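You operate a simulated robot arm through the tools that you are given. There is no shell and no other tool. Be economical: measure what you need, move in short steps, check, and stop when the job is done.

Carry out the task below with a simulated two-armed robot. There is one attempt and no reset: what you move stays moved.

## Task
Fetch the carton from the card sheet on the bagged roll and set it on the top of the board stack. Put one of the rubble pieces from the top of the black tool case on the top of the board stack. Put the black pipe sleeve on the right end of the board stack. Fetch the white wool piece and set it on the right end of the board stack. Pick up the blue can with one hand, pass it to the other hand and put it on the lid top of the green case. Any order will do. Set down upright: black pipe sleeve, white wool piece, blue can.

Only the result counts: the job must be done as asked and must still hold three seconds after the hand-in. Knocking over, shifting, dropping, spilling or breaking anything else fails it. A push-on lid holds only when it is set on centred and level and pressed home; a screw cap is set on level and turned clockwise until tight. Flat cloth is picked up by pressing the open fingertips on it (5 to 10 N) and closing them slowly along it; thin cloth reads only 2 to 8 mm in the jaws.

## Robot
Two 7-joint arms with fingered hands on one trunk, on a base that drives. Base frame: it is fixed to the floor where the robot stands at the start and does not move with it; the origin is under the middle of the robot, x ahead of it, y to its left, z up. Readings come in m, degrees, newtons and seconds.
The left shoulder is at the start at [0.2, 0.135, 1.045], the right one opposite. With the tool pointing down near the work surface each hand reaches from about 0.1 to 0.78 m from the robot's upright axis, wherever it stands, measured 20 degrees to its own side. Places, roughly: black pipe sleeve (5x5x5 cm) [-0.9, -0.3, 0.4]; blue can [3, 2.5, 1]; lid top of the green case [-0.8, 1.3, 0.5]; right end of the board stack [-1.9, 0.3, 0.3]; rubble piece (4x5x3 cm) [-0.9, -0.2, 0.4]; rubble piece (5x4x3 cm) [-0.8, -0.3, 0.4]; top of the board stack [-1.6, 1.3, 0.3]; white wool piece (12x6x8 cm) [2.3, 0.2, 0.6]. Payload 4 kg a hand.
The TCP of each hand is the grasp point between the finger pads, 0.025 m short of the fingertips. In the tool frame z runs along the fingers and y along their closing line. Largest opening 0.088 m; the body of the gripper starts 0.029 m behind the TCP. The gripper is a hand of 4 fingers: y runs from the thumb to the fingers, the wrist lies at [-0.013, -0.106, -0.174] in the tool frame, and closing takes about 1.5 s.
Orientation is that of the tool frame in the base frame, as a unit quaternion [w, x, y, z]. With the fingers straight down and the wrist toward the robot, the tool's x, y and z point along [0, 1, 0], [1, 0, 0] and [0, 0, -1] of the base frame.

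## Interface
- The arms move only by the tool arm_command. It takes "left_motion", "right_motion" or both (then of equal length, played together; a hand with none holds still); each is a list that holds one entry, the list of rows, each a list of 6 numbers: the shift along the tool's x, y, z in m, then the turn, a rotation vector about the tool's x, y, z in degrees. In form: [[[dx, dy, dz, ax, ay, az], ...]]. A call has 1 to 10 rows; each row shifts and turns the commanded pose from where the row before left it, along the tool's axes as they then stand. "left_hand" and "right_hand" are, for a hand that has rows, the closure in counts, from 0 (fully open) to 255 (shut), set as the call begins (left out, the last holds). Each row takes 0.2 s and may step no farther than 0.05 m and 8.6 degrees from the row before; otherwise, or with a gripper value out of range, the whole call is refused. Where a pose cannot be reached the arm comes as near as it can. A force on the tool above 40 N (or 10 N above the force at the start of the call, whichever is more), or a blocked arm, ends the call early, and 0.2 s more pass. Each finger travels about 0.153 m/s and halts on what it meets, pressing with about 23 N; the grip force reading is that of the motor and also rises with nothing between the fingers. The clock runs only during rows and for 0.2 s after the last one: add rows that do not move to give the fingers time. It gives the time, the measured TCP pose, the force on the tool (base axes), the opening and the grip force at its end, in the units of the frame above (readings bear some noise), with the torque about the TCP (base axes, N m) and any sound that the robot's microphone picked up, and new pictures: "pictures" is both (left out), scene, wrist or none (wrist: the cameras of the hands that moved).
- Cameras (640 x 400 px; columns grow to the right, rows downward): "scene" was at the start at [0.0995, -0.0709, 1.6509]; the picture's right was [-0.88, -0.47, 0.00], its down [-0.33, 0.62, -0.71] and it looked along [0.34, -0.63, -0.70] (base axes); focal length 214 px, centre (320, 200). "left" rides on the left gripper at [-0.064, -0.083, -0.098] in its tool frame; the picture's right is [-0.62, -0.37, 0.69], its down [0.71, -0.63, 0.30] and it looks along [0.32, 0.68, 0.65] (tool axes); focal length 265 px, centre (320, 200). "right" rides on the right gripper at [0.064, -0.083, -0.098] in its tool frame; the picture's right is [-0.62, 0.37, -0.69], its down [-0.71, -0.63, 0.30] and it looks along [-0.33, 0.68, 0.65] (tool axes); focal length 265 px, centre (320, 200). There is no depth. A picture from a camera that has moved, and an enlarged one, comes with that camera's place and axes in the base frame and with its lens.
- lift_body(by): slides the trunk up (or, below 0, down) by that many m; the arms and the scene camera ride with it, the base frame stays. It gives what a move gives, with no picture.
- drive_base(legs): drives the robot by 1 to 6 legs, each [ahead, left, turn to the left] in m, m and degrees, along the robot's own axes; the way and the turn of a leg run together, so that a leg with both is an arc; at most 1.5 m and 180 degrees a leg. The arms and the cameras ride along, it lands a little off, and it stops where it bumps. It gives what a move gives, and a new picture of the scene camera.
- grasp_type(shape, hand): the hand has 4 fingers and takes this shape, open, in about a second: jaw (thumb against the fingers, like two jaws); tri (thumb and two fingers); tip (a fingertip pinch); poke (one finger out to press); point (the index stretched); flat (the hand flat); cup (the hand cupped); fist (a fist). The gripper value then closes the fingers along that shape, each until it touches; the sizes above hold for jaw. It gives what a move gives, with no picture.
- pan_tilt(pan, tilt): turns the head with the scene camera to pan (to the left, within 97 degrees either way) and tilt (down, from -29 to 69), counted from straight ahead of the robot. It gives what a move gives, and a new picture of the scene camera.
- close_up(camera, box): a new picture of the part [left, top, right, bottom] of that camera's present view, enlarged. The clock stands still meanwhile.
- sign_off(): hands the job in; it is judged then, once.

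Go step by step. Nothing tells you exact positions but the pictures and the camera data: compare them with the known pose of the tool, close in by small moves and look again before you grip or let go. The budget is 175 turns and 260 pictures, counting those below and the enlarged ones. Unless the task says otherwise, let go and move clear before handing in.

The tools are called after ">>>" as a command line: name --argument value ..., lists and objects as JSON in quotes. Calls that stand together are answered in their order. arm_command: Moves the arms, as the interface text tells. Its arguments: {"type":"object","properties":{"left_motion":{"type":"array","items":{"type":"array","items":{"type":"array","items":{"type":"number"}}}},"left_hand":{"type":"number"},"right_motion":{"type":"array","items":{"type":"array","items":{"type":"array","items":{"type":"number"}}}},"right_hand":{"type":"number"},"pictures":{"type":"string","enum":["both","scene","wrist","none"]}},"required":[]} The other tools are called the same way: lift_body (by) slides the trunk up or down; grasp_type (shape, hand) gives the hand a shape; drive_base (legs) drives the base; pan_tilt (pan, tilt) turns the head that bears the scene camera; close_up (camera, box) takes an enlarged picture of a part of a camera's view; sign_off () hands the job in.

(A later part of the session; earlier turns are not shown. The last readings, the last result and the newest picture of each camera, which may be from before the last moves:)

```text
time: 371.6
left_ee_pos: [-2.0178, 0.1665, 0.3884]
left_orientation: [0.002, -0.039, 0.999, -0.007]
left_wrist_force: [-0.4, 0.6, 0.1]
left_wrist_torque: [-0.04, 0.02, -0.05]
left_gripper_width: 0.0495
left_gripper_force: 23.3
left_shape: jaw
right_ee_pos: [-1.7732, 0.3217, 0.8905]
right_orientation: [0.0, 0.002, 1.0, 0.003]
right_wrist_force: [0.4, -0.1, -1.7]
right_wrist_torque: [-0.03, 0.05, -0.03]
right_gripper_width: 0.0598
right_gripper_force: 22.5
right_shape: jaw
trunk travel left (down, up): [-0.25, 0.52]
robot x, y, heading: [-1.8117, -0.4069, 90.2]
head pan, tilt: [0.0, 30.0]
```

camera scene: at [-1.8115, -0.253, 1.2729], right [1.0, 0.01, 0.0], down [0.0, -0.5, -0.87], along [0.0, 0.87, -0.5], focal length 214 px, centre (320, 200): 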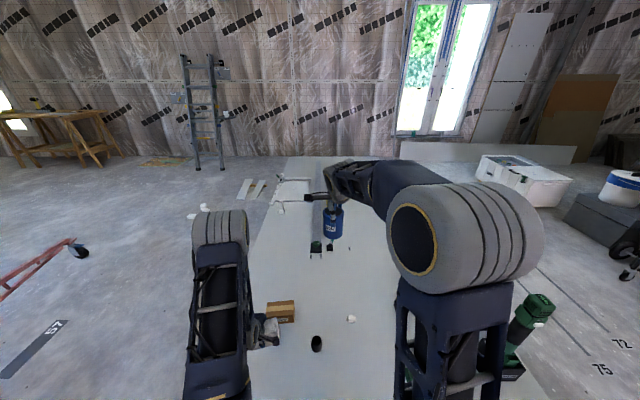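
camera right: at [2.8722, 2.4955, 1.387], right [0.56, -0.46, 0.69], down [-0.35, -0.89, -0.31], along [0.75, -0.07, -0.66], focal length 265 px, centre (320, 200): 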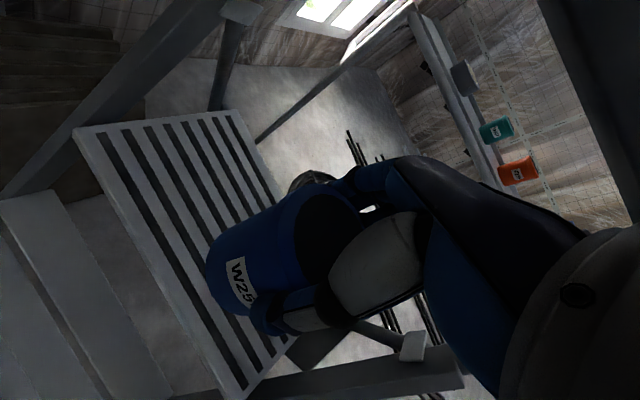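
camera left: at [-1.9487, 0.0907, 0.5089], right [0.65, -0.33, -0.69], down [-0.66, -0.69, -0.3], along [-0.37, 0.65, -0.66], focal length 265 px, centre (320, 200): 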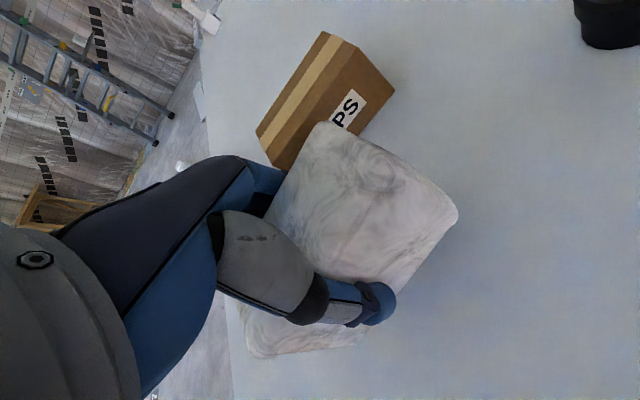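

>>> arm_command --left_motion '[[[0, 0, 0.003, 0, 0, 0], [0, 0, 0.003, 0, 0, 0], [0, 0, 0.003, 0, 0, 0]]]' --pictures "wrist"

```text
time: 372.4
left_ee_pos: [-2.0171, 0.1665, 0.3805]
left_orientation: [0.001, -0.04, 0.999, -0.005]
left_wrist_force: [4.2, -5.4, 20.5]
left_wrist_torque: [0.2, 0.22, 0.06]
left_gripper_width: 0.0494
left_gripper_force: 22.7
left_shape: jaw
right_ee_pos: [-1.774, 0.3219, 0.8899]
right_orientation: [0.0, 0.003, 1.0, 0.003]
right_wrist_force: [-0.4, -0.3, -2.6]
right_wrist_torque: [0.0, 0.0, -0.01]
right_gripper_width: 0.0597
right_gripper_force: 22.8
right_shape: jaw
trunk travel left (down, up): [-0.25, 0.52]
robot x, y, heading: [-1.8113, -0.4061, 90.3]
head pan, tilt: [0.0, 30.0]
camera left: at [-1.9482, 0.0905, 0.4799], right [0.65, -0.33, -0.69], down [-0.66, -0.69, -0.3], along [-0.37, 0.65, -0.66], focal length 265 px, centre (320, 200)
```

left: 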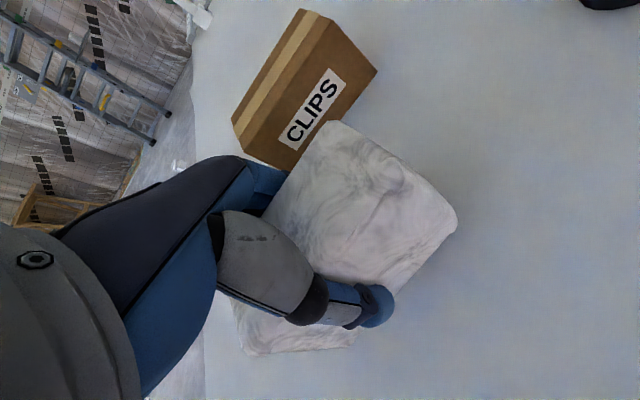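

Contact at 20 N. Release and rise.

>>> arm_command --left_motion '[[[0, 0, -0.001, 0, 0, 0], [0, 0, 0, 0, 0, 0], [0, 0, 0, 0, 0, 0], [0, 0, 0, 0, 0, 0], [0, 0, -0.03, 0, 0, 0], [0, 0, -0.04, 0, 0, 0], [0, 0, -0.04, 0, 0, 0], [0, 0, -0.05, 0, 0, 0], [0, 0, -0.05, 0, 0, 0]]]' --left_hand 0 --pictures "both"

```text
time: 374.4
left_ee_pos: [-2.0185, 0.1694, 0.5899]
left_orientation: [0.002, -0.04, 0.999, -0.006]
left_wrist_force: [0.0, 0.3, 0.1]
left_wrist_torque: [0.0, 0.0, -0.02]
left_gripper_width: 0.0878
left_gripper_force: 0.1
left_shape: jaw
right_ee_pos: [-1.7742, 0.3227, 0.8904]
right_orientation: [0.0, 0.003, 1.0, 0.002]
right_wrist_force: [-0.1, 0.3, -2.1]
right_wrist_torque: [-0.03, 0.0, 0.01]
right_gripper_width: 0.0596
right_gripper_force: 23.1
right_shape: jaw
trunk travel left (down, up): [-0.25, 0.52]
robot x, y, heading: [-1.8124, -0.4048, 90.5]
head pan, tilt: [0.0, 30.0]
camera scene: at [-1.8115, -0.2528, 1.2726], right [1.0, 0.01, 0.0], down [0.0, -0.5, -0.87], along [0.0, 0.87, -0.5], focal length 214 px, centre (320, 200)
camera left: at [-1.9486, 0.0933, 0.6892], right [0.65, -0.33, -0.69], down [-0.66, -0.69, -0.3], along [-0.37, 0.65, -0.66], focal length 265 px, centre (320, 200)
```

scene: 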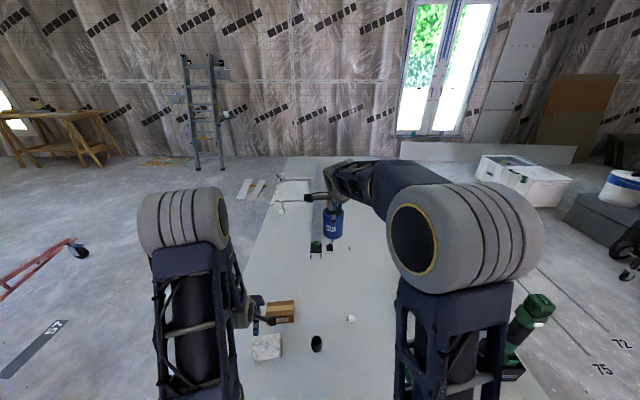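
left: 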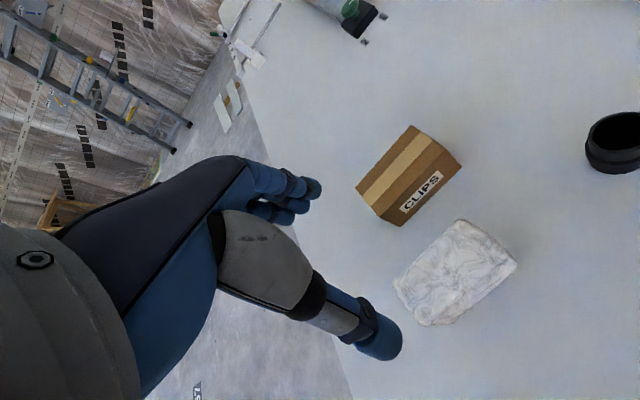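

Wool is placed. Now the handover of the can: I back off, raise the trunk, and turn the right hand so that it closes left-right while the left hand turns horizontal pointing right.

>>> drive_base --legs '[[-0.65, 0, 0]]'

>>> lift_body --by 0.3

>>> arm_command --right_motion '[[[0, -0.03, 0, 0, 0, -8.5], [0, 0, 0, 0, 0, -8.5], [0, 0, 0, 0, 0, -8.5], [0, 0, 0, 0, 0, -8.5], [0, 0, 0, 0, 0, -8.5], [0, 0, 0, 0, 0, -8.5], [0, 0, 0, 0, 0, -8.5], [0, 0, 0, 0, 0, -8.5], [0, 0, 0, 0, 0, -8.5], [0, 0, 0, 0, 0, -8.5]]]' --left_motion '[[[0, 0, 0, 0, -8.2, 0], [0, 0, 0, 0, -8.2, 0], [0, 0, 0, 0, -8.2, 0], [0, 0, 0, 0, -8.2, 0], [0, 0, 0, 0, -8.2, 0], [0, 0, 0, 0, -8.2, 0], [0, 0, 0, 0, -8.2, 0], [0, 0, 0, 0, -8.2, 0], [0, 0, 0, 0, -8.2, 0], [0, 0, 0, 0, -8.2, 0]]]' --pictures "both"

```text
time: 378.1
left_ee_pos: [-2.0157, -0.4819, 0.5895]
left_orientation: [0.002, -0.042, 0.999, -0.006]
left_wrist_force: [-0.5, 0.4, 0.2]
left_wrist_torque: [0.02, 0.01, -0.03]
left_gripper_width: 0.0879
left_gripper_force: 0.1
left_shape: jaw
right_ee_pos: [-1.7733, -0.3275, 0.89]
right_orientation: [0.0, 0.0, 1.0, 0.003]
right_wrist_force: [0.5, -0.9, -1.2]
right_wrist_torque: [-0.02, 0.01, 0.02]
right_gripper_width: 0.0598
right_gripper_force: 22.7
right_shape: jaw
trunk travel left (down, up): [-0.25, 0.52]
robot x, y, heading: [-1.8081, -1.0552, 90.8]
head pan, tilt: [0.0, 30.0]
camera scene: at [-1.8073, -0.9024, 1.2728], right [1.0, 0.01, 0.0], down [0.01, -0.5, -0.87], along [-0.01, 0.87, -0.5], focal length 214 px, centre (320, 200)
```

scene: 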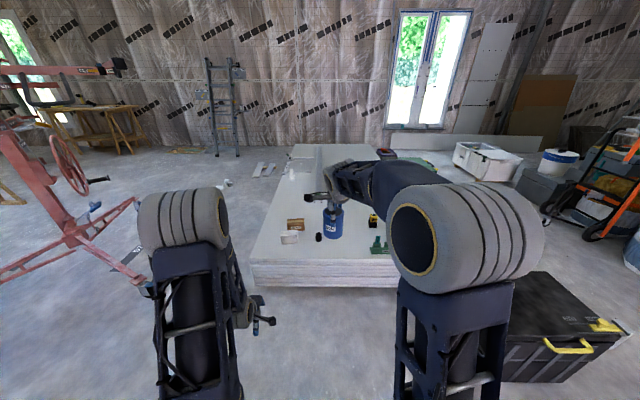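

```text
time: 381.1
left_ee_pos: [-2.0163, -0.4812, 0.8907]
left_orientation: [0.001, -0.042, 0.999, -0.006]
left_wrist_force: [0.4, -0.3, -0.5]
left_wrist_torque: [-0.02, -0.02, 0.02]
left_gripper_width: 0.0878
left_gripper_force: 0.0
left_shape: jaw
right_ee_pos: [-1.7718, -0.3268, 1.1898]
right_orientation: [0.0, 0.0, 1.0, 0.003]
right_wrist_force: [0.3, 0.2, -2.3]
right_wrist_torque: [0.0, 0.05, 0.0]
right_gripper_width: 0.0599
right_gripper_force: 23.0
right_shape: jaw
trunk travel left (down, up): [-0.55, 0.22]
robot x, y, heading: [-1.807, -1.0496, 90.3]
head pan, tilt: [0.0, 30.0]
```

```text
time: 383.3
left_ee_pos: [-2.0175, -0.483, 0.8894]
left_orientation: [0.657, -0.036, 0.753, 0.022]
left_wrist_force: [1.0, -0.4, 0.2]
left_wrist_torque: [-0.01, 0.0, 0.03]
left_gripper_width: 0.0879
left_gripper_force: 0.1
left_shape: jaw
right_ee_pos: [-1.7729, -0.3569, 1.1891]
right_orientation: [0.003, -0.677, 0.736, 0.002]
right_wrist_force: [0.5, 0.7, -2.7]
right_wrist_torque: [0.0, 0.01, 0.03]
right_gripper_width: 0.0596
right_gripper_force: 23.2
right_shape: jaw
trunk travel left (down, up): [-0.55, 0.22]
robot x, y, heading: [-1.8044, -1.054, 90.7]
head pan, tilt: [0.0, 30.0]
camera scene: at [-1.8073, -0.9026, 1.5728], right [1.0, 0.01, 0.0], down [0.01, -0.5, -0.87], along [-0.01, 0.87, -0.5], focal length 214 px, centre (320, 200)
camera right: at [-1.6948, -0.429, 1.2879], right [-0.31, 0.64, 0.7], down [0.69, 0.66, -0.3], along [-0.65, 0.39, -0.65], focal length 265 px, centre (320, 200)
camera left: at [-2.0988, -0.5699, 0.9675], right [0.8, -0.3, 0.53], down [0.26, -0.62, -0.74], along [0.55, 0.73, -0.42], focal length 265 px, centre (320, 200)
```

scene: 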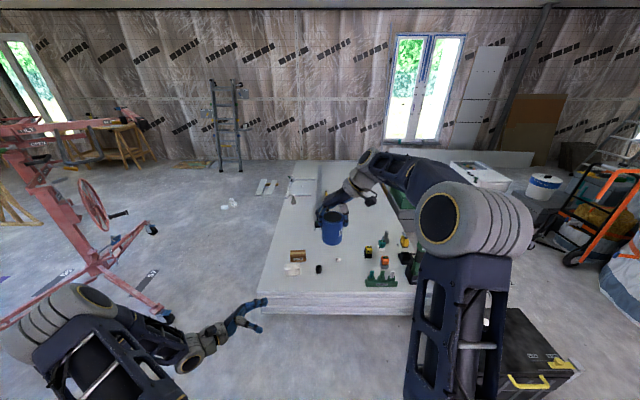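
right: 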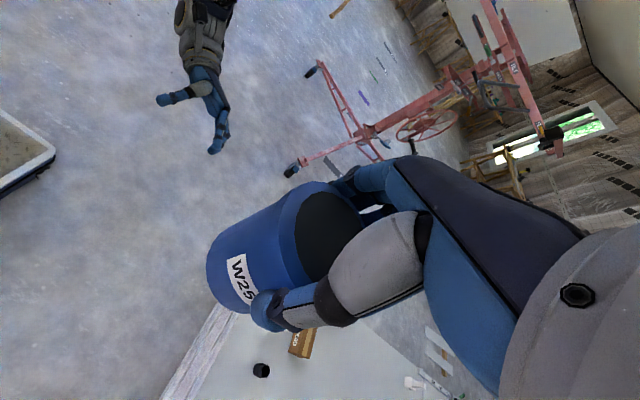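
left: 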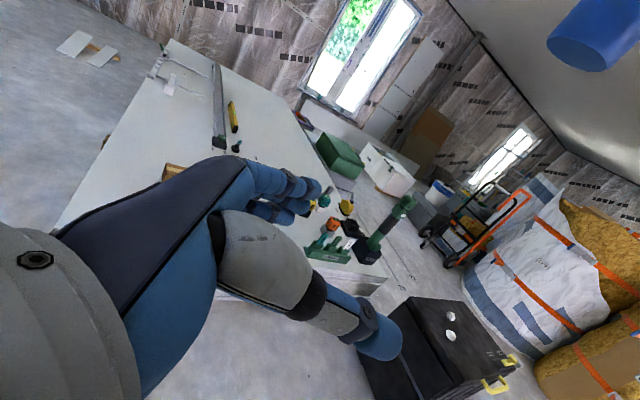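

Left hand is nearly horizontal pointing right. Bring it to a pre-grasp point left of the can's lower half.

>>> arm_command --left_motion '[[[-0.0365, 0.0163, 0.0105, 0, 0, 0], [-0.0365, 0.0163, 0.0105, 0, 0, 0], [-0.0365, 0.0163, 0.0105, 0, 0, 0], [-0.0365, 0.0163, 0.0105, 0, 0, 0], [-0.0365, 0.0163, 0.0105, 0, 0, 0], [-0.0365, 0.0163, 0.0105, 0, 0, 0], [-0.0365, 0.0163, 0.0105, 0, 0, 0]]]' --pictures "both"

>>> close_up --camera "right" --box '[100, 60, 440, 340]'

```text
time: 384.9
left_ee_pos: [-1.9188, -0.356, 1.1325]
left_orientation: [0.658, -0.036, 0.752, 0.022]
left_wrist_force: [0.2, 0.9, 0.9]
left_wrist_torque: [-0.01, 0.0, 0.0]
left_gripper_width: 0.0878
left_gripper_force: 0.1
left_shape: jaw
right_ee_pos: [-1.7731, -0.3567, 1.1885]
right_orientation: [0.003, -0.675, 0.737, 0.001]
right_wrist_force: [-1.2, -0.2, -3.1]
right_wrist_torque: [-0.01, -0.04, 0.01]
right_gripper_width: 0.0597
right_gripper_force: 23.3
right_shape: jaw
trunk travel left (down, up): [-0.55, 0.22]
robot x, y, heading: [-1.8061, -1.0551, 90.9]
head pan, tilt: [0.0, 30.0]
camera scene: at [-1.8076, -0.9023, 1.5727], right [1.0, 0.01, 0.0], down [0.01, -0.5, -0.87], along [-0.01, 0.87, -0.5], focal length 214 px, centre (320, 200)
camera left: at [-2.0006, -0.4443, 1.2099], right [0.8, -0.3, 0.53], down [0.26, -0.62, -0.74], along [0.55, 0.73, -0.42], focal length 265 px, centre (320, 200)
```

scene: 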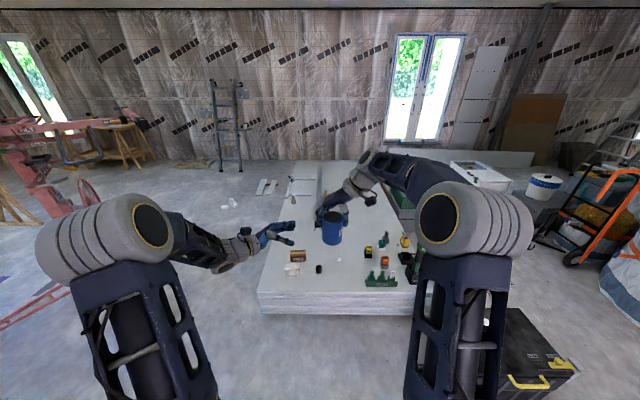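
left: 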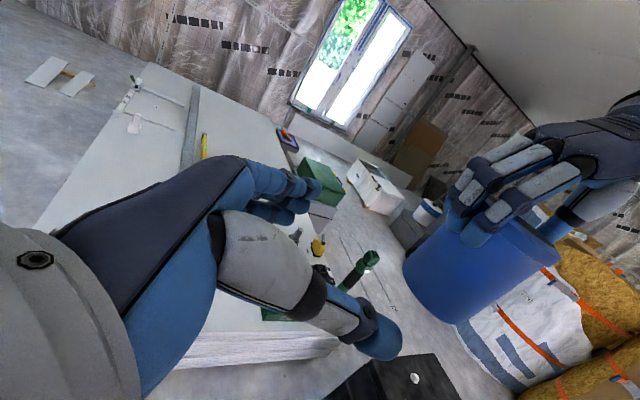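

```text
1.43 times, centred on (270, 200) of right
camera zoom: at [-1.6953, -0.4289, 1.2877], right [-0.31, 0.65, 0.7], down [0.69, 0.66, -0.3], along [-0.65, 0.39, -0.65], focal length 379 px, centre (391, 200)
```

zoom: 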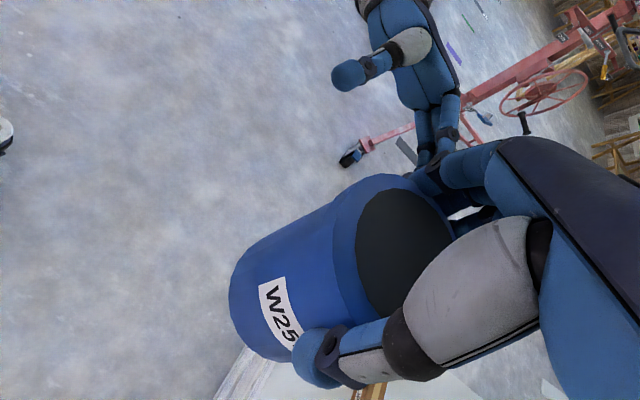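

Free zone on the can is ~6 cm below the right fingertips. Level the left hand and advance most of the way.

>>> arm_command --left_motion '[[[0.0035, 0, 0, 0, -7.9, 0], [0, 0, 0.04, 0, 0, 0], [0, 0, 0.03, 0, 0, 0], [0, 0, 0.02, 0, 0, 0]]]' --pictures "both"

>>> close_up --camera "right" --box '[100, 60, 440, 340]'

>>> close_up --camera "scene" --box '[240, 140, 420, 280]'

```text
time: 385.9
left_ee_pos: [-1.8291, -0.3491, 1.1273]
left_orientation: [0.708, -0.034, 0.705, 0.025]
left_wrist_force: [-0.2, 0.0, -0.4]
left_wrist_torque: [-0.01, 0.0, 0.0]
left_gripper_width: 0.0878
left_gripper_force: 0.0
left_shape: jaw
right_ee_pos: [-1.772, -0.3576, 1.1902]
right_orientation: [0.001, -0.676, 0.737, 0.002]
right_wrist_force: [0.5, 0.0, -2.2]
right_wrist_torque: [0.0, 0.03, -0.01]
right_gripper_width: 0.0597
right_gripper_force: 22.6
right_shape: jaw
trunk travel left (down, up): [-0.55, 0.22]
robot x, y, heading: [-1.8035, -1.0523, 90.6]
head pan, tilt: [0.0, 30.0]
camera scene: at [-1.8075, -0.9024, 1.5728], right [1.0, 0.01, 0.0], down [0.01, -0.5, -0.87], along [-0.01, 0.87, -0.5], focal length 214 px, centre (320, 200)
camera left: at [-1.9219, -0.4378, 1.1928], right [0.72, -0.3, 0.63], down [0.36, -0.61, -0.71], along [0.59, 0.73, -0.33], focal length 265 px, centre (320, 200)
```

scene: 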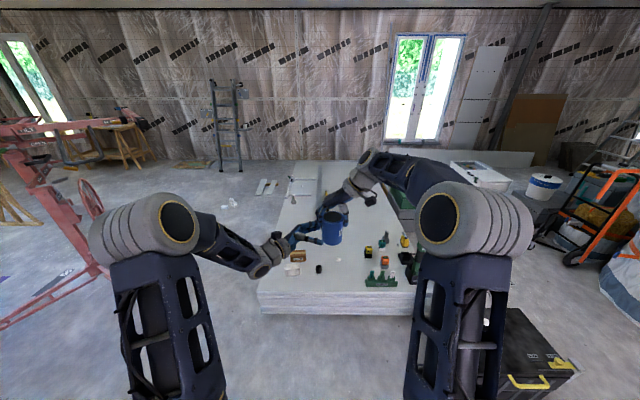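
left: 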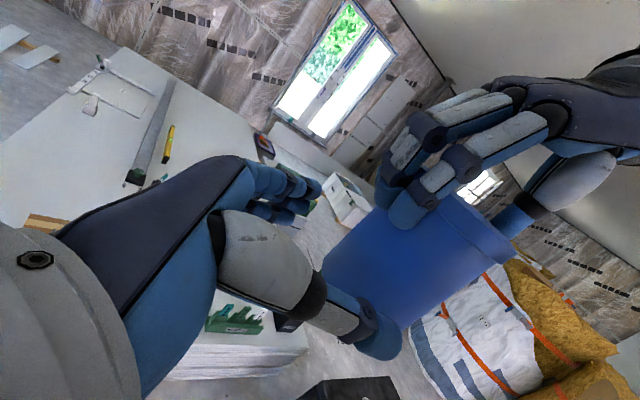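

```text
1.43 times, centred on (270, 200) of right
camera zoom: at [-1.6953, -0.429, 1.2878], right [-0.31, 0.65, 0.7], down [0.69, 0.66, -0.3], along [-0.65, 0.39, -0.65], focal length 379 px, centre (391, 200)
```

zoom: 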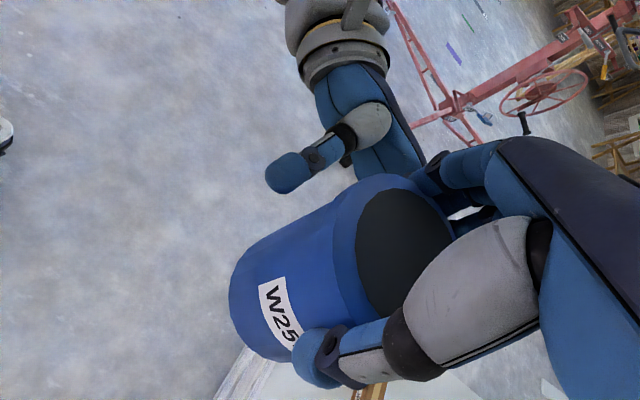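

```text
2.86 times, centred on (330, 210) of scene
camera zoom: at [-1.8075, -0.9024, 1.5728], right [1.0, 0.01, 0.0], down [0.01, -0.5, -0.87], along [-0.01, 0.87, -0.5], focal length 613 px, centre (291, 171)
```

zoom: 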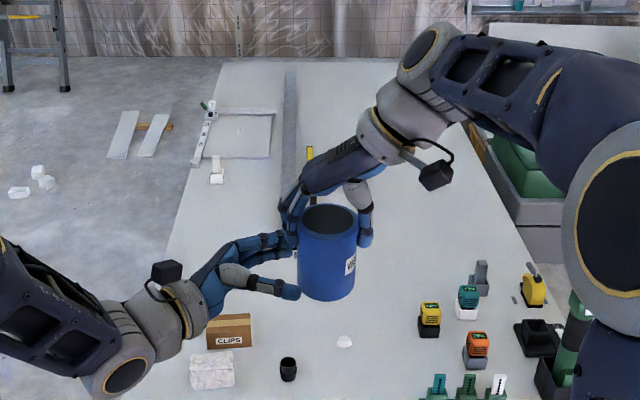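

Well aligned; adjust 1 cm in y and move in the final 5 cm.

>>> arm_command --left_motion '[[[0, -0.011, 0.005, 0, 0, 0], [0, 0, 0.02, 0, 0, 0], [0, 0, 0.015, 0, 0, 0], [0, 0, 0.008, 0, 0, 0]]]' --pictures "wrist"

>>> close_up --camera "scene" --box '[270, 160, 390, 260]'

```text
time: 386.9
left_ee_pos: [-1.7814, -0.3555, 1.1294]
left_orientation: [0.707, -0.033, 0.706, 0.026]
left_wrist_force: [-0.9, -0.1, 0.1]
left_wrist_torque: [-0.01, 0.0, 0.01]
left_gripper_width: 0.0879
left_gripper_force: 0.0
left_shape: jaw
right_ee_pos: [-1.7729, -0.3571, 1.1892]
right_orientation: [0.002, -0.676, 0.737, 0.002]
right_wrist_force: [-0.5, 0.2, -2.2]
right_wrist_torque: [-0.01, 0.0, 0.01]
right_gripper_width: 0.0595
right_gripper_force: 23.3
right_shape: jaw
trunk travel left (down, up): [-0.55, 0.22]
robot x, y, heading: [-1.8097, -1.0517, 90.3]
head pan, tilt: [0.0, 30.0]
camera left: at [-1.873, -0.4448, 1.1928], right [0.72, -0.3, 0.63], down [0.36, -0.61, -0.71], along [0.59, 0.73, -0.33], focal length 265 px, centre (320, 200)
```

left: 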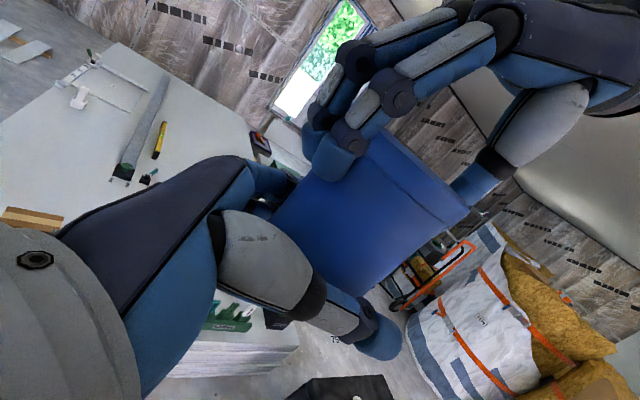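

```text
4.00 times, centred on (330, 210) of scene
camera zoom: at [-1.8074, -0.9024, 1.5728], right [1.0, 0.01, 0.0], down [0.01, -0.5, -0.87], along [-0.01, 0.87, -0.5], focal length 858 px, centre (280, 160)
```

zoom: 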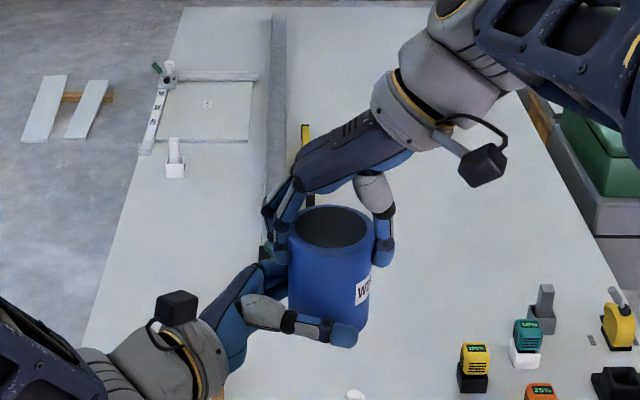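

Left fingers surround the can's lower half. Close the left hand.

>>> arm_command --left_motion '[[[0, 0, 0, 0, 0, 0], [0, 0, 0, 0, 0, 0], [0, 0, 0, 0, 0, 0], [0, 0, 0, 0, 0, 0], [0, 0, 0, 0, 0, 0], [0, 0, 0, 0, 0, 0], [0, 0, 0, 0, 0, 0]]]' --left_hand 180 --pictures "wrist"

>>> close_up --camera "scene" --box '[270, 160, 390, 260]'

```text
time: 388.5
left_ee_pos: [-1.7818, -0.3544, 1.1276]
left_orientation: [0.707, -0.033, 0.706, 0.025]
left_wrist_force: [5.2, -0.6, -0.3]
left_wrist_torque: [0.01, 0.05, 0.06]
left_gripper_width: 0.0564
left_gripper_force: 23.1
left_shape: jaw
right_ee_pos: [-1.7726, -0.3569, 1.1889]
right_orientation: [0.002, -0.676, 0.737, 0.002]
right_wrist_force: [-4.1, 0.6, -0.9]
right_wrist_torque: [-0.01, 0.24, -0.04]
right_gripper_width: 0.0598
right_gripper_force: 23.0
right_shape: jaw
trunk travel left (down, up): [-0.55, 0.22]
robot x, y, heading: [-1.8062, -1.0562, 90.5]
head pan, tilt: [0.0, 30.0]
camera left: at [-1.8729, -0.4448, 1.1929], right [0.72, -0.3, 0.63], down [0.36, -0.61, -0.71], along [0.6, 0.73, -0.33], focal length 265 px, centre (320, 200)
```

left: 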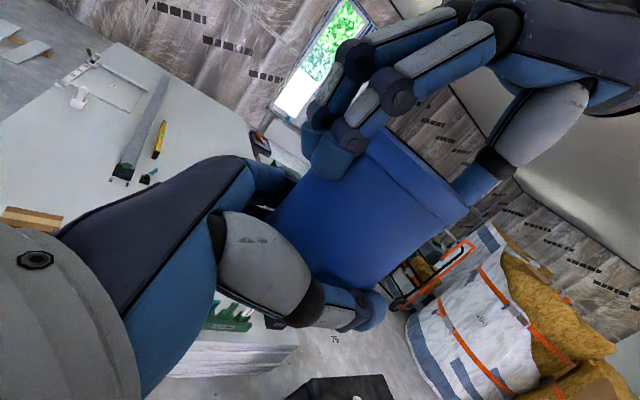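

```text
4.00 times, centred on (330, 210) of scene
camera zoom: at [-1.8073, -0.9024, 1.5728], right [1.0, 0.01, 0.0], down [0.01, -0.5, -0.87], along [-0.01, 0.87, -0.5], focal length 858 px, centre (280, 160)
```

zoom: 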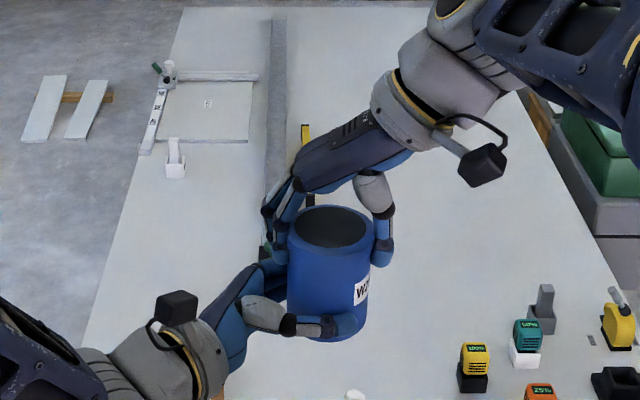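

Both hands hold the can. Open the right hand and check.

>>> arm_command --right_motion '[[[0, 0, 0, 0, 0, 0], [0, 0, 0, 0, 0, 0], [0, 0, 0, 0, 0, 0], [0, 0, 0, 0, 0, 0]]]' --right_hand 0 --pictures "none"

>>> close_up --camera "scene" --box '[270, 160, 390, 260]'

```text
time: 389.5
left_ee_pos: [-1.7815, -0.3548, 1.1289]
left_orientation: [0.708, -0.034, 0.705, 0.026]
left_wrist_force: [0.5, 0.9, -0.6]
left_wrist_torque: [-0.05, 0.04, 0.02]
left_gripper_width: 0.0562
left_gripper_force: 23.5
left_shape: jaw
right_ee_pos: [-1.7729, -0.3569, 1.1892]
right_orientation: [0.002, -0.675, 0.737, 0.002]
right_wrist_force: [-0.5, 0.0, -0.3]
right_wrist_torque: [0.01, 0.02, 0.0]
right_gripper_width: 0.0877
right_gripper_force: 0.1
right_shape: jaw
trunk travel left (down, up): [-0.55, 0.22]
robot x, y, heading: [-1.8067, -1.0505, 90.5]
head pan, tilt: [0.0, 30.0]
```

```text
4.00 times, centred on (330, 210) of scene
camera zoom: at [-1.8073, -0.9024, 1.5728], right [1.0, 0.01, 0.0], down [0.01, -0.5, -0.87], along [-0.01, 0.87, -0.5], focal length 858 px, centre (280, 160)
```

zoom: 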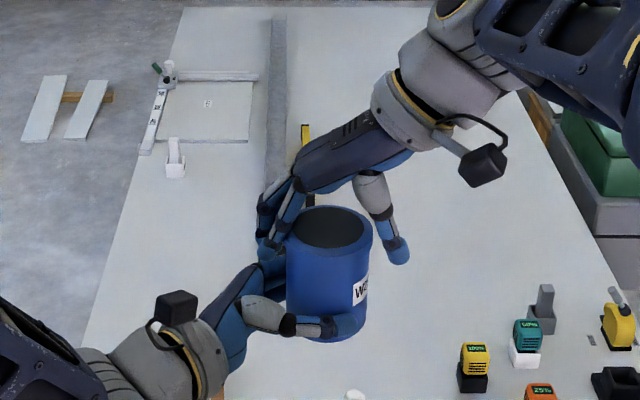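

>>> arm_command --right_motion '[[[0, 0, -0.02, 0, 0, 0], [0, 0, -0.03, 0, 0, 0], [0, 0, -0.04, 0, 0, 0], [0, 0, -0.05, 0, 0, 0]]]' --pictures "none"

>>> close_up --camera "scene" --box '[270, 140, 420, 260]'

```text
time: 390.5
left_ee_pos: [-1.7811, -0.3544, 1.1283]
left_orientation: [0.708, -0.033, 0.705, 0.026]
left_wrist_force: [0.5, 0.3, -0.4]
left_wrist_torque: [-0.01, -0.03, -0.04]
left_gripper_width: 0.0559
left_gripper_force: 23.3
left_shape: jaw
right_ee_pos: [-1.7724, -0.3577, 1.3312]
right_orientation: [0.002, -0.675, 0.738, 0.002]
right_wrist_force: [-0.4, -0.4, -0.7]
right_wrist_torque: [-0.02, -0.03, -0.02]
right_gripper_width: 0.0876
right_gripper_force: 0.1
right_shape: jaw
trunk travel left (down, up): [-0.55, 0.22]
robot x, y, heading: [-1.8019, -1.0527, 90.5]
head pan, tilt: [0.0, 30.0]
```

```text
3.33 times, centred on (345, 200) of scene
camera zoom: at [-1.8072, -0.9023, 1.5727], right [1.0, 0.01, 0.0], down [0.01, -0.5, -0.87], along [-0.01, 0.87, -0.5], focal length 715 px, centre (237, 200)
```

zoom: 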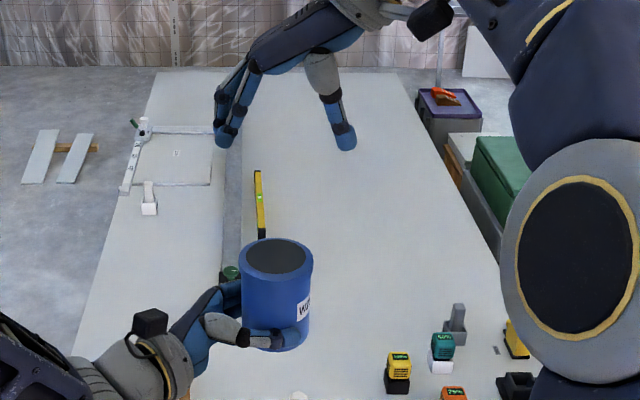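

The handover worked; the left hand now holds the can upright. Next drive around to the green case from the east side.

>>> drive_base --legs '[[0, 0, -90], [1.5, 0, 0], [0.1, 0, 0], [0, 0, 90], [1.2, 0, 0]]'

>>> pan_tilt --pan 20 --tilt 40

```text
time: 411.9
left_ee_pos: [-0.2083, 0.8769, 1.128]
left_orientation: [0.707, -0.037, 0.705, 0.028]
left_wrist_force: [-0.6, 0.5, -0.1]
left_wrist_torque: [-0.03, 0.01, 0.0]
left_gripper_width: 0.0546
left_gripper_force: 22.9
left_shape: jaw
right_ee_pos: [-0.1996, 0.8742, 1.3308]
right_orientation: [0.002, -0.678, 0.735, 0.002]
right_wrist_force: [-0.8, 0.1, -0.6]
right_wrist_torque: [-0.03, 0.02, 0.0]
right_gripper_width: 0.0879
right_gripper_force: 0.0
right_shape: jaw
trunk travel left (down, up): [-0.55, 0.22]
robot x, y, heading: [-0.2258, 0.1798, 91.0]
head pan, tilt: [0.0, 30.0]
camera scene: at [-0.2295, 0.3295, 1.5728], right [1.0, 0.02, 0.0], down [0.01, -0.5, -0.87], along [-0.01, 0.87, -0.5], focal length 214 px, centre (320, 200)
```

scene: 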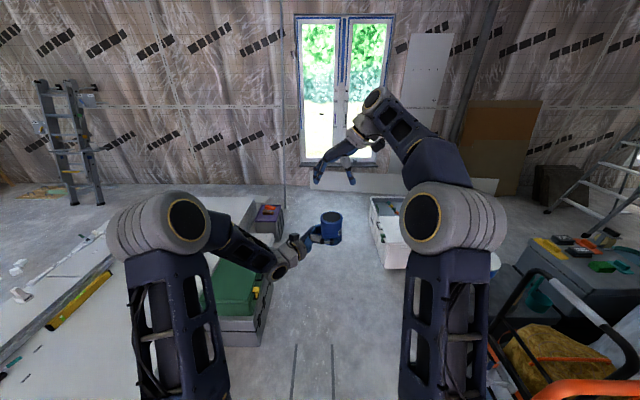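

```text
time: 412.8
left_ee_pos: [-0.208, 0.8773, 1.1276]
left_orientation: [0.708, -0.036, 0.705, 0.027]
left_wrist_force: [0.0, -0.5, -0.3]
left_wrist_torque: [0.01, 0.0, 0.01]
left_gripper_width: 0.0547
left_gripper_force: 23.2
left_shape: jaw
right_ee_pos: [-0.1995, 0.8744, 1.3319]
right_orientation: [0.002, -0.678, 0.735, 0.002]
right_wrist_force: [-0.3, -0.4, 0.5]
right_wrist_torque: [0.0, 0.02, -0.01]
right_gripper_width: 0.0878
right_gripper_force: 0.1
right_shape: jaw
trunk travel left (down, up): [-0.55, 0.22]
robot x, y, heading: [-0.2285, 0.1778, 90.7]
head pan, tilt: [20.0, 40.0]
camera scene: at [-0.2583, 0.3185, 1.5574], right [0.93, 0.36, 0.0], down [0.23, -0.6, -0.77], along [-0.27, 0.72, -0.64], focal length 214 px, centre (320, 200)
```

scene: 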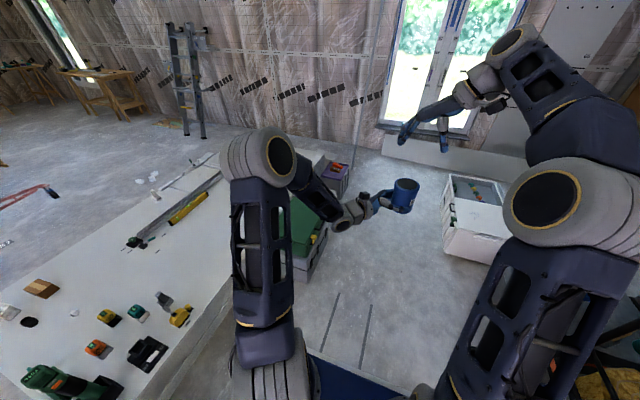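

The case lid spans about x −0.86…−0.61, y 0.92…1.43. I turn to face it diagonally so that my left wrist stays off the lid's south edge.

>>> drive_base --legs '[[0, 0, 44.5], [0.25, -0.283, 0]]'

>>> pan_tilt --pan 0 --tilt 50

```text
time: 417.2
left_ee_pos: [-0.6819, 1.0708, 1.1286]
left_orientation: [0.644, -0.3, 0.64, 0.293]
left_wrist_force: [0.5, -0.2, 0.2]
left_wrist_torque: [0.0, 0.02, -0.01]
left_gripper_width: 0.0542
left_gripper_force: 23.4
left_shape: jaw
right_ee_pos: [-0.6741, 1.0741, 1.3309]
right_orientation: [0.0, 0.905, -0.425, -0.003]
right_wrist_force: [-0.3, 0.3, 0.5]
right_wrist_torque: [0.04, 0.0, 0.01]
right_gripper_width: 0.0876
right_gripper_force: 0.0
right_shape: jaw
trunk travel left (down, up): [-0.55, 0.22]
robot x, y, heading: [-0.2041, 0.5576, 135.3]
head pan, tilt: [20.0, 40.0]
camera scene: at [-0.3267, 0.6362, 1.5574], right [0.42, 0.91, 0.0], down [0.58, -0.27, -0.77], along [-0.7, 0.32, -0.64], focal length 214 px, centre (320, 200)
```

scene: 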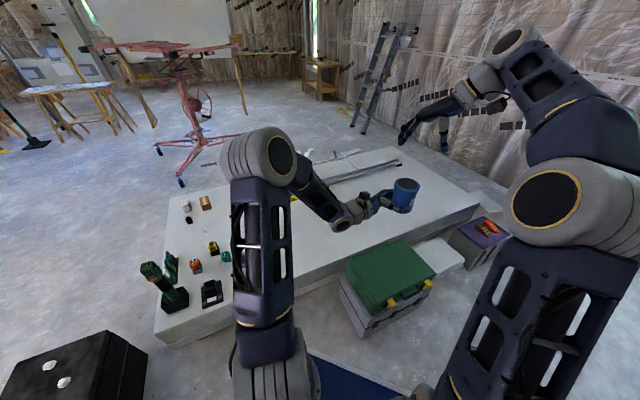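

```text
time: 418.0
left_ee_pos: [-0.6828, 1.0709, 1.1285]
left_orientation: [0.644, -0.301, 0.639, 0.295]
left_wrist_force: [0.0, 0.0, 0.4]
left_wrist_torque: [-0.01, 0.05, 0.01]
left_gripper_width: 0.0545
left_gripper_force: 22.5
left_shape: jaw
right_ee_pos: [-0.6745, 1.0742, 1.3315]
right_orientation: [-0.001, 0.906, -0.424, -0.002]
right_wrist_force: [0.1, 0.0, -0.4]
right_wrist_torque: [-0.04, -0.04, 0.0]
right_gripper_width: 0.0877
right_gripper_force: 0.2
right_shape: jaw
trunk travel left (down, up): [-0.55, 0.22]
robot x, y, heading: [-0.208, 0.5534, 135.4]
head pan, tilt: [0.0, 50.0]
camera scene: at [-0.3043, 0.6548, 1.5433], right [0.7, 0.71, 0.0], down [0.55, -0.54, -0.64], along [-0.46, 0.45, -0.77], focal length 214 px, centre (320, 200)
```

scene: 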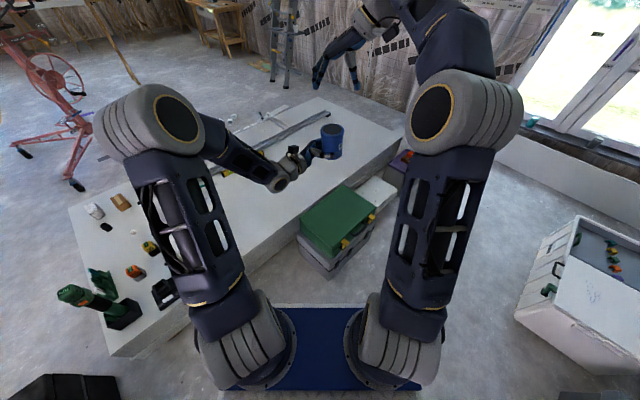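

>>> close_up --camera "scene" --box '[260, 110, 420, 300]'

```text
2.11 times, centred on (340, 205) of scene
camera zoom: at [-0.3043, 0.6548, 1.5433], right [0.7, 0.71, 0.0], down [0.55, -0.54, -0.64], along [-0.46, 0.45, -0.77], focal length 452 px, centre (278, 190)
```

zoom: 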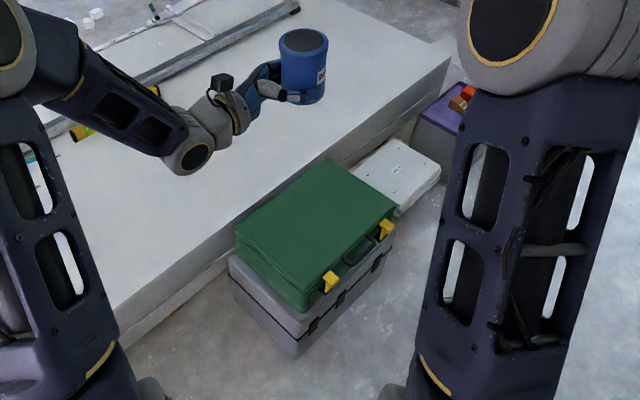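

Lid top measured: x −0.91…−0.64, y 1.08…1.47. I move the can to [-0.75,1.17], the right hand aside, and lower the trunk.

>>> arm_command --left_motion '[[[0, 0.029, 0.008, 0, 0, 0], [0, 0.029, 0.008, 0, 0, 0], [0, 0.029, 0.008, 0, 0, 0], [0, 0.029, 0.008, 0, 0, 0], [0, 0, 0, 0, 0, 0]]]' --right_motion '[[[0, -0.045, 0, 0, 0, 0], [0, -0.045, 0, 0, 0, 0], [0, -0.045, 0, 0, 0, 0], [0, -0.045, 0, 0, 0, 0], [0, -0.045, 0, 0, 0, 0]]]' --pictures "none"

>>> lift_body --by -0.45

>>> pan_tilt --pan 0 --tilt 45

>>> close_up --camera "scene" --box '[240, 120, 440, 300]'

```text
time: 419.2
left_ee_pos: [-0.7498, 1.1681, 1.1267]
left_orientation: [0.644, -0.3, 0.64, 0.293]
left_wrist_force: [-0.5, -0.4, -0.2]
left_wrist_torque: [0.01, -0.04, -0.08]
left_gripper_width: 0.0541
left_gripper_force: 23.2
left_shape: jaw
right_ee_pos: [-0.4997, 1.2189, 1.3316]
right_orientation: [-0.001, 0.906, -0.423, -0.003]
right_wrist_force: [0.0, -0.3, 0.5]
right_wrist_torque: [0.0, -0.04, 0.0]
right_gripper_width: 0.0876
right_gripper_force: 0.0
right_shape: jaw
trunk travel left (down, up): [-0.55, 0.22]
robot x, y, heading: [-0.2072, 0.5595, 135.3]
head pan, tilt: [0.0, 50.0]
```

```text
refused: -0.45 is not a number from -0.4 to 0.4
```

```text
time: 419.9
left_ee_pos: [-0.7492, 1.1697, 1.127]
left_orientation: [0.644, -0.3, 0.639, 0.293]
left_wrist_force: [-0.9, -0.4, -0.4]
left_wrist_torque: [0.01, 0.0, -0.01]
left_gripper_width: 0.0543
left_gripper_force: 22.7
left_shape: jaw
right_ee_pos: [-0.5005, 1.2188, 1.3316]
right_orientation: [-0.001, 0.906, -0.424, -0.003]
right_wrist_force: [-0.3, -0.6, 0.1]
right_wrist_torque: [0.01, 0.04, 0.0]
right_gripper_width: 0.0879
right_gripper_force: 0.1
right_shape: jaw
trunk travel left (down, up): [-0.55, 0.22]
robot x, y, heading: [-0.2044, 0.5553, 135.3]
head pan, tilt: [0.0, 45.0]
camera scene: at [-0.3073, 0.6579, 1.5501], right [0.7, 0.71, 0.0], down [0.5, -0.5, -0.71], along [-0.5, 0.5, -0.71], focal length 214 px, centre (320, 200)
```

scene: 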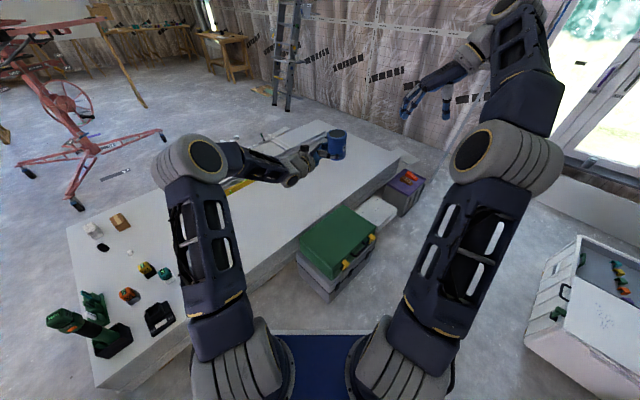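

```text
2.22 times, centred on (340, 210) of scene
camera zoom: at [-0.3073, 0.6579, 1.5501], right [0.7, 0.71, 0.0], down [0.5, -0.5, -0.71], along [-0.5, 0.5, -0.71], focal length 477 px, centre (276, 178)
```

zoom: 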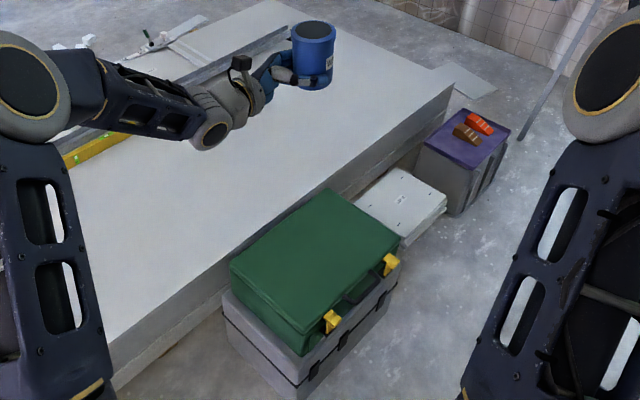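

>>> lift_body --by -0.4

>>> pan_tilt --pan 0 --tilt 40

>>> close_up --camera "scene" --box '[240, 140, 440, 320]'

```text
time: 423.7
left_ee_pos: [-0.7485, 1.1684, 0.7255]
left_orientation: [0.645, -0.3, 0.639, 0.293]
left_wrist_force: [-0.5, 0.5, -0.7]
left_wrist_torque: [-0.02, 0.01, -0.01]
left_gripper_width: 0.0542
left_gripper_force: 23.1
left_shape: jaw
right_ee_pos: [-0.502, 1.2188, 0.9314]
right_orientation: [-0.001, 0.906, -0.424, -0.003]
right_wrist_force: [-0.6, 0.2, -0.4]
right_wrist_torque: [-0.03, -0.03, 0.02]
right_gripper_width: 0.0876
right_gripper_force: 0.1
right_shape: jaw
trunk travel left (down, up): [-0.15, 0.62]
robot x, y, heading: [-0.2046, 0.5618, 135.3]
head pan, tilt: [0.0, 45.0]
```

```text
time: 424.4
left_ee_pos: [-0.7491, 1.1687, 0.7264]
left_orientation: [0.644, -0.3, 0.639, 0.294]
left_wrist_force: [0.2, -1.4, -0.8]
left_wrist_torque: [0.04, -0.01, 0.0]
left_gripper_width: 0.0546
left_gripper_force: 23.7
left_shape: jaw
right_ee_pos: [-0.4996, 1.2191, 0.9316]
right_orientation: [-0.001, 0.906, -0.424, -0.003]
right_wrist_force: [-0.2, -0.3, -1.2]
right_wrist_torque: [0.02, 0.01, 0.0]
right_gripper_width: 0.0878
right_gripper_force: 0.1
right_shape: jaw
trunk travel left (down, up): [-0.15, 0.62]
robot x, y, heading: [-0.2057, 0.5549, 135.2]
head pan, tilt: [0.0, 40.0]
camera scene: at [-0.3099, 0.6604, 1.1574], right [0.7, 0.71, 0.0], down [0.46, -0.45, -0.77], along [-0.55, 0.54, -0.64], focal length 214 px, centre (320, 200)
```

scene: 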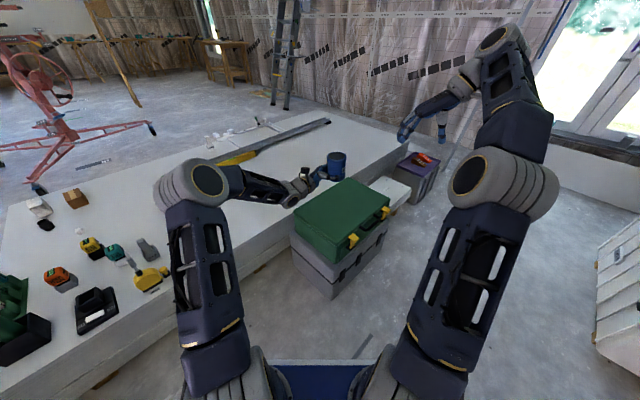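

```text
2.22 times, centred on (340, 230) of scene
camera zoom: at [-0.3099, 0.6604, 1.1574], right [0.7, 0.71, 0.0], down [0.46, -0.45, -0.77], along [-0.55, 0.54, -0.64], focal length 477 px, centre (276, 133)
```

zoom: 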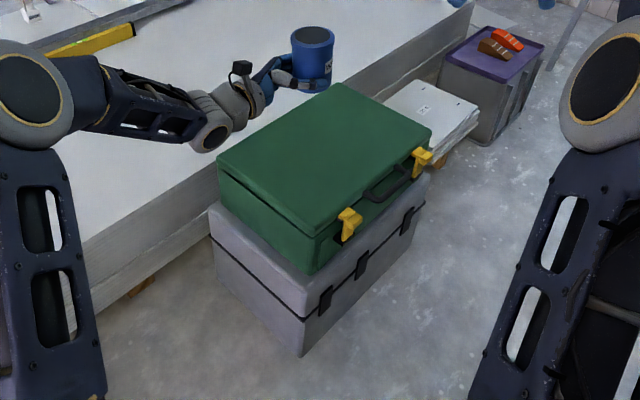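

Lid top z≈0.44, x −0.94…−0.66, y 1.10…1.52. Move over [-0.785,1.195] and lower partway.

>>> arm_command --left_motion '[[[0, 0.022, -0.0015, 0, 0, 0], [0, 0.022, -0.0015, 0, 0, 0], [0.04, 0, 0, 0, 0, 0], [0.04, 0, 0, 0, 0, 0], [0.04, 0, 0, 0, 0, 0], [0.04, 0, 0, 0, 0, 0]]]' --pictures "wrist"

>>> close_up --camera "scene" --box '[240, 140, 440, 320]'

```text
time: 425.8
left_ee_pos: [-0.7833, 1.1935, 0.5651]
left_orientation: [0.644, -0.3, 0.64, 0.294]
left_wrist_force: [0.1, -0.7, 0.2]
left_wrist_torque: [-0.03, -0.04, 0.01]
left_gripper_width: 0.0542
left_gripper_force: 23.1
left_shape: jaw
right_ee_pos: [-0.5004, 1.2188, 0.9313]
right_orientation: [-0.001, 0.906, -0.424, -0.002]
right_wrist_force: [1.0, 0.3, 0.6]
right_wrist_torque: [0.03, 0.0, -0.01]
right_gripper_width: 0.088
right_gripper_force: 0.0
right_shape: jaw
trunk travel left (down, up): [-0.15, 0.62]
robot x, y, heading: [-0.2093, 0.5586, 135.4]
head pan, tilt: [0.0, 40.0]
camera left: at [-0.7842, 1.066, 0.6298], right [0.72, 0.29, 0.63], down [0.68, -0.18, -0.71], along [-0.09, 0.94, -0.33], focal length 265 px, centre (320, 200)
```

left: 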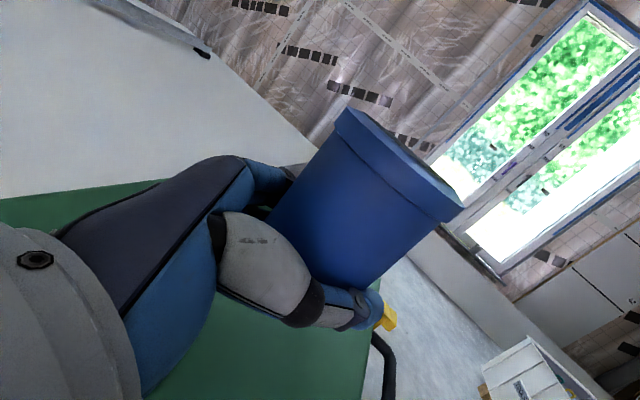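

```text
2.22 times, centred on (340, 230) of scene
camera zoom: at [-0.3099, 0.6604, 1.1575], right [0.7, 0.71, 0.0], down [0.46, -0.45, -0.77], along [-0.55, 0.54, -0.64], focal length 477 px, centre (276, 133)
```

zoom: 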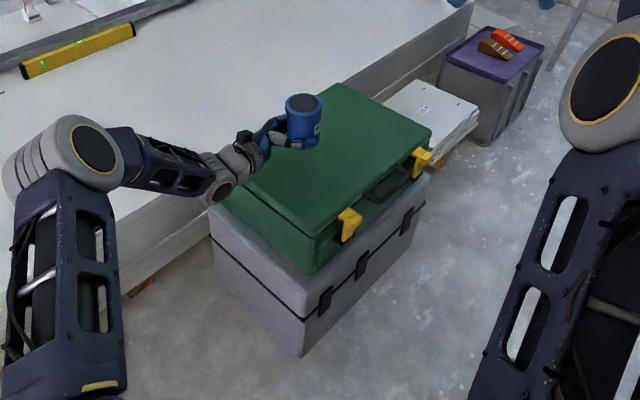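

The wrist flange would sit over the lid's edge; I shift the can 3.5 cm toward the south edge before lowering.

>>> arm_command --left_motion '[[[0, -0.0235, -0.028, 0, 0, 0], [0.03, 0, 0, 0, 0, 0], [0.02, 0, 0, 0, 0, 0]]]' --pictures "wrist"

>>> close_up --camera "scene" --box '[260, 150, 400, 270]'

```text
time: 426.6
left_ee_pos: [-0.7828, 1.1574, 0.5165]
left_orientation: [0.644, -0.301, 0.639, 0.294]
left_wrist_force: [-1.0, -0.3, -0.3]
left_wrist_torque: [0.01, 0.01, -0.01]
left_gripper_width: 0.054
left_gripper_force: 23.2
left_shape: jaw
right_ee_pos: [-0.501, 1.2199, 0.9316]
right_orientation: [-0.002, 0.906, -0.424, -0.002]
right_wrist_force: [0.7, 0.2, -0.4]
right_wrist_torque: [-0.01, 0.0, -0.01]
right_gripper_width: 0.0879
right_gripper_force: 0.2
right_shape: jaw
trunk travel left (down, up): [-0.15, 0.62]
robot x, y, heading: [-0.204, 0.558, 135.1]
head pan, tilt: [0.0, 40.0]
camera left: at [-0.7845, 1.0297, 0.5806], right [0.72, 0.29, 0.63], down [0.68, -0.18, -0.71], along [-0.09, 0.94, -0.33], focal length 265 px, centre (320, 200)
```

left: 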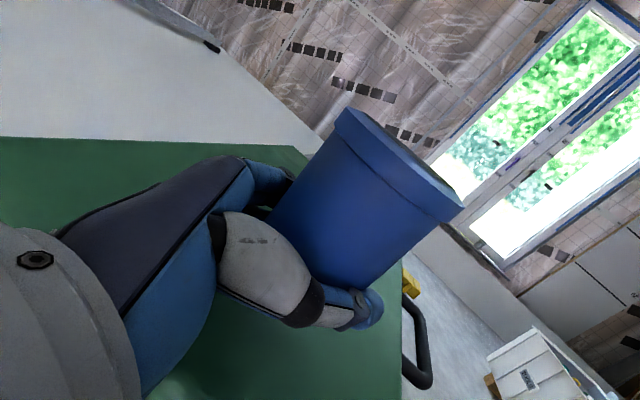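

```text
3.33 times, centred on (330, 210) of scene
camera zoom: at [-0.3099, 0.6604, 1.1575], right [0.7, 0.71, 0.0], down [0.46, -0.45, -0.77], along [-0.55, 0.54, -0.64], focal length 715 px, centre (287, 167)
```

zoom: 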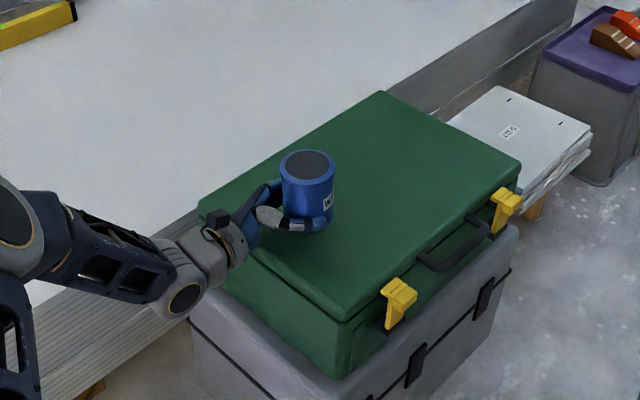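

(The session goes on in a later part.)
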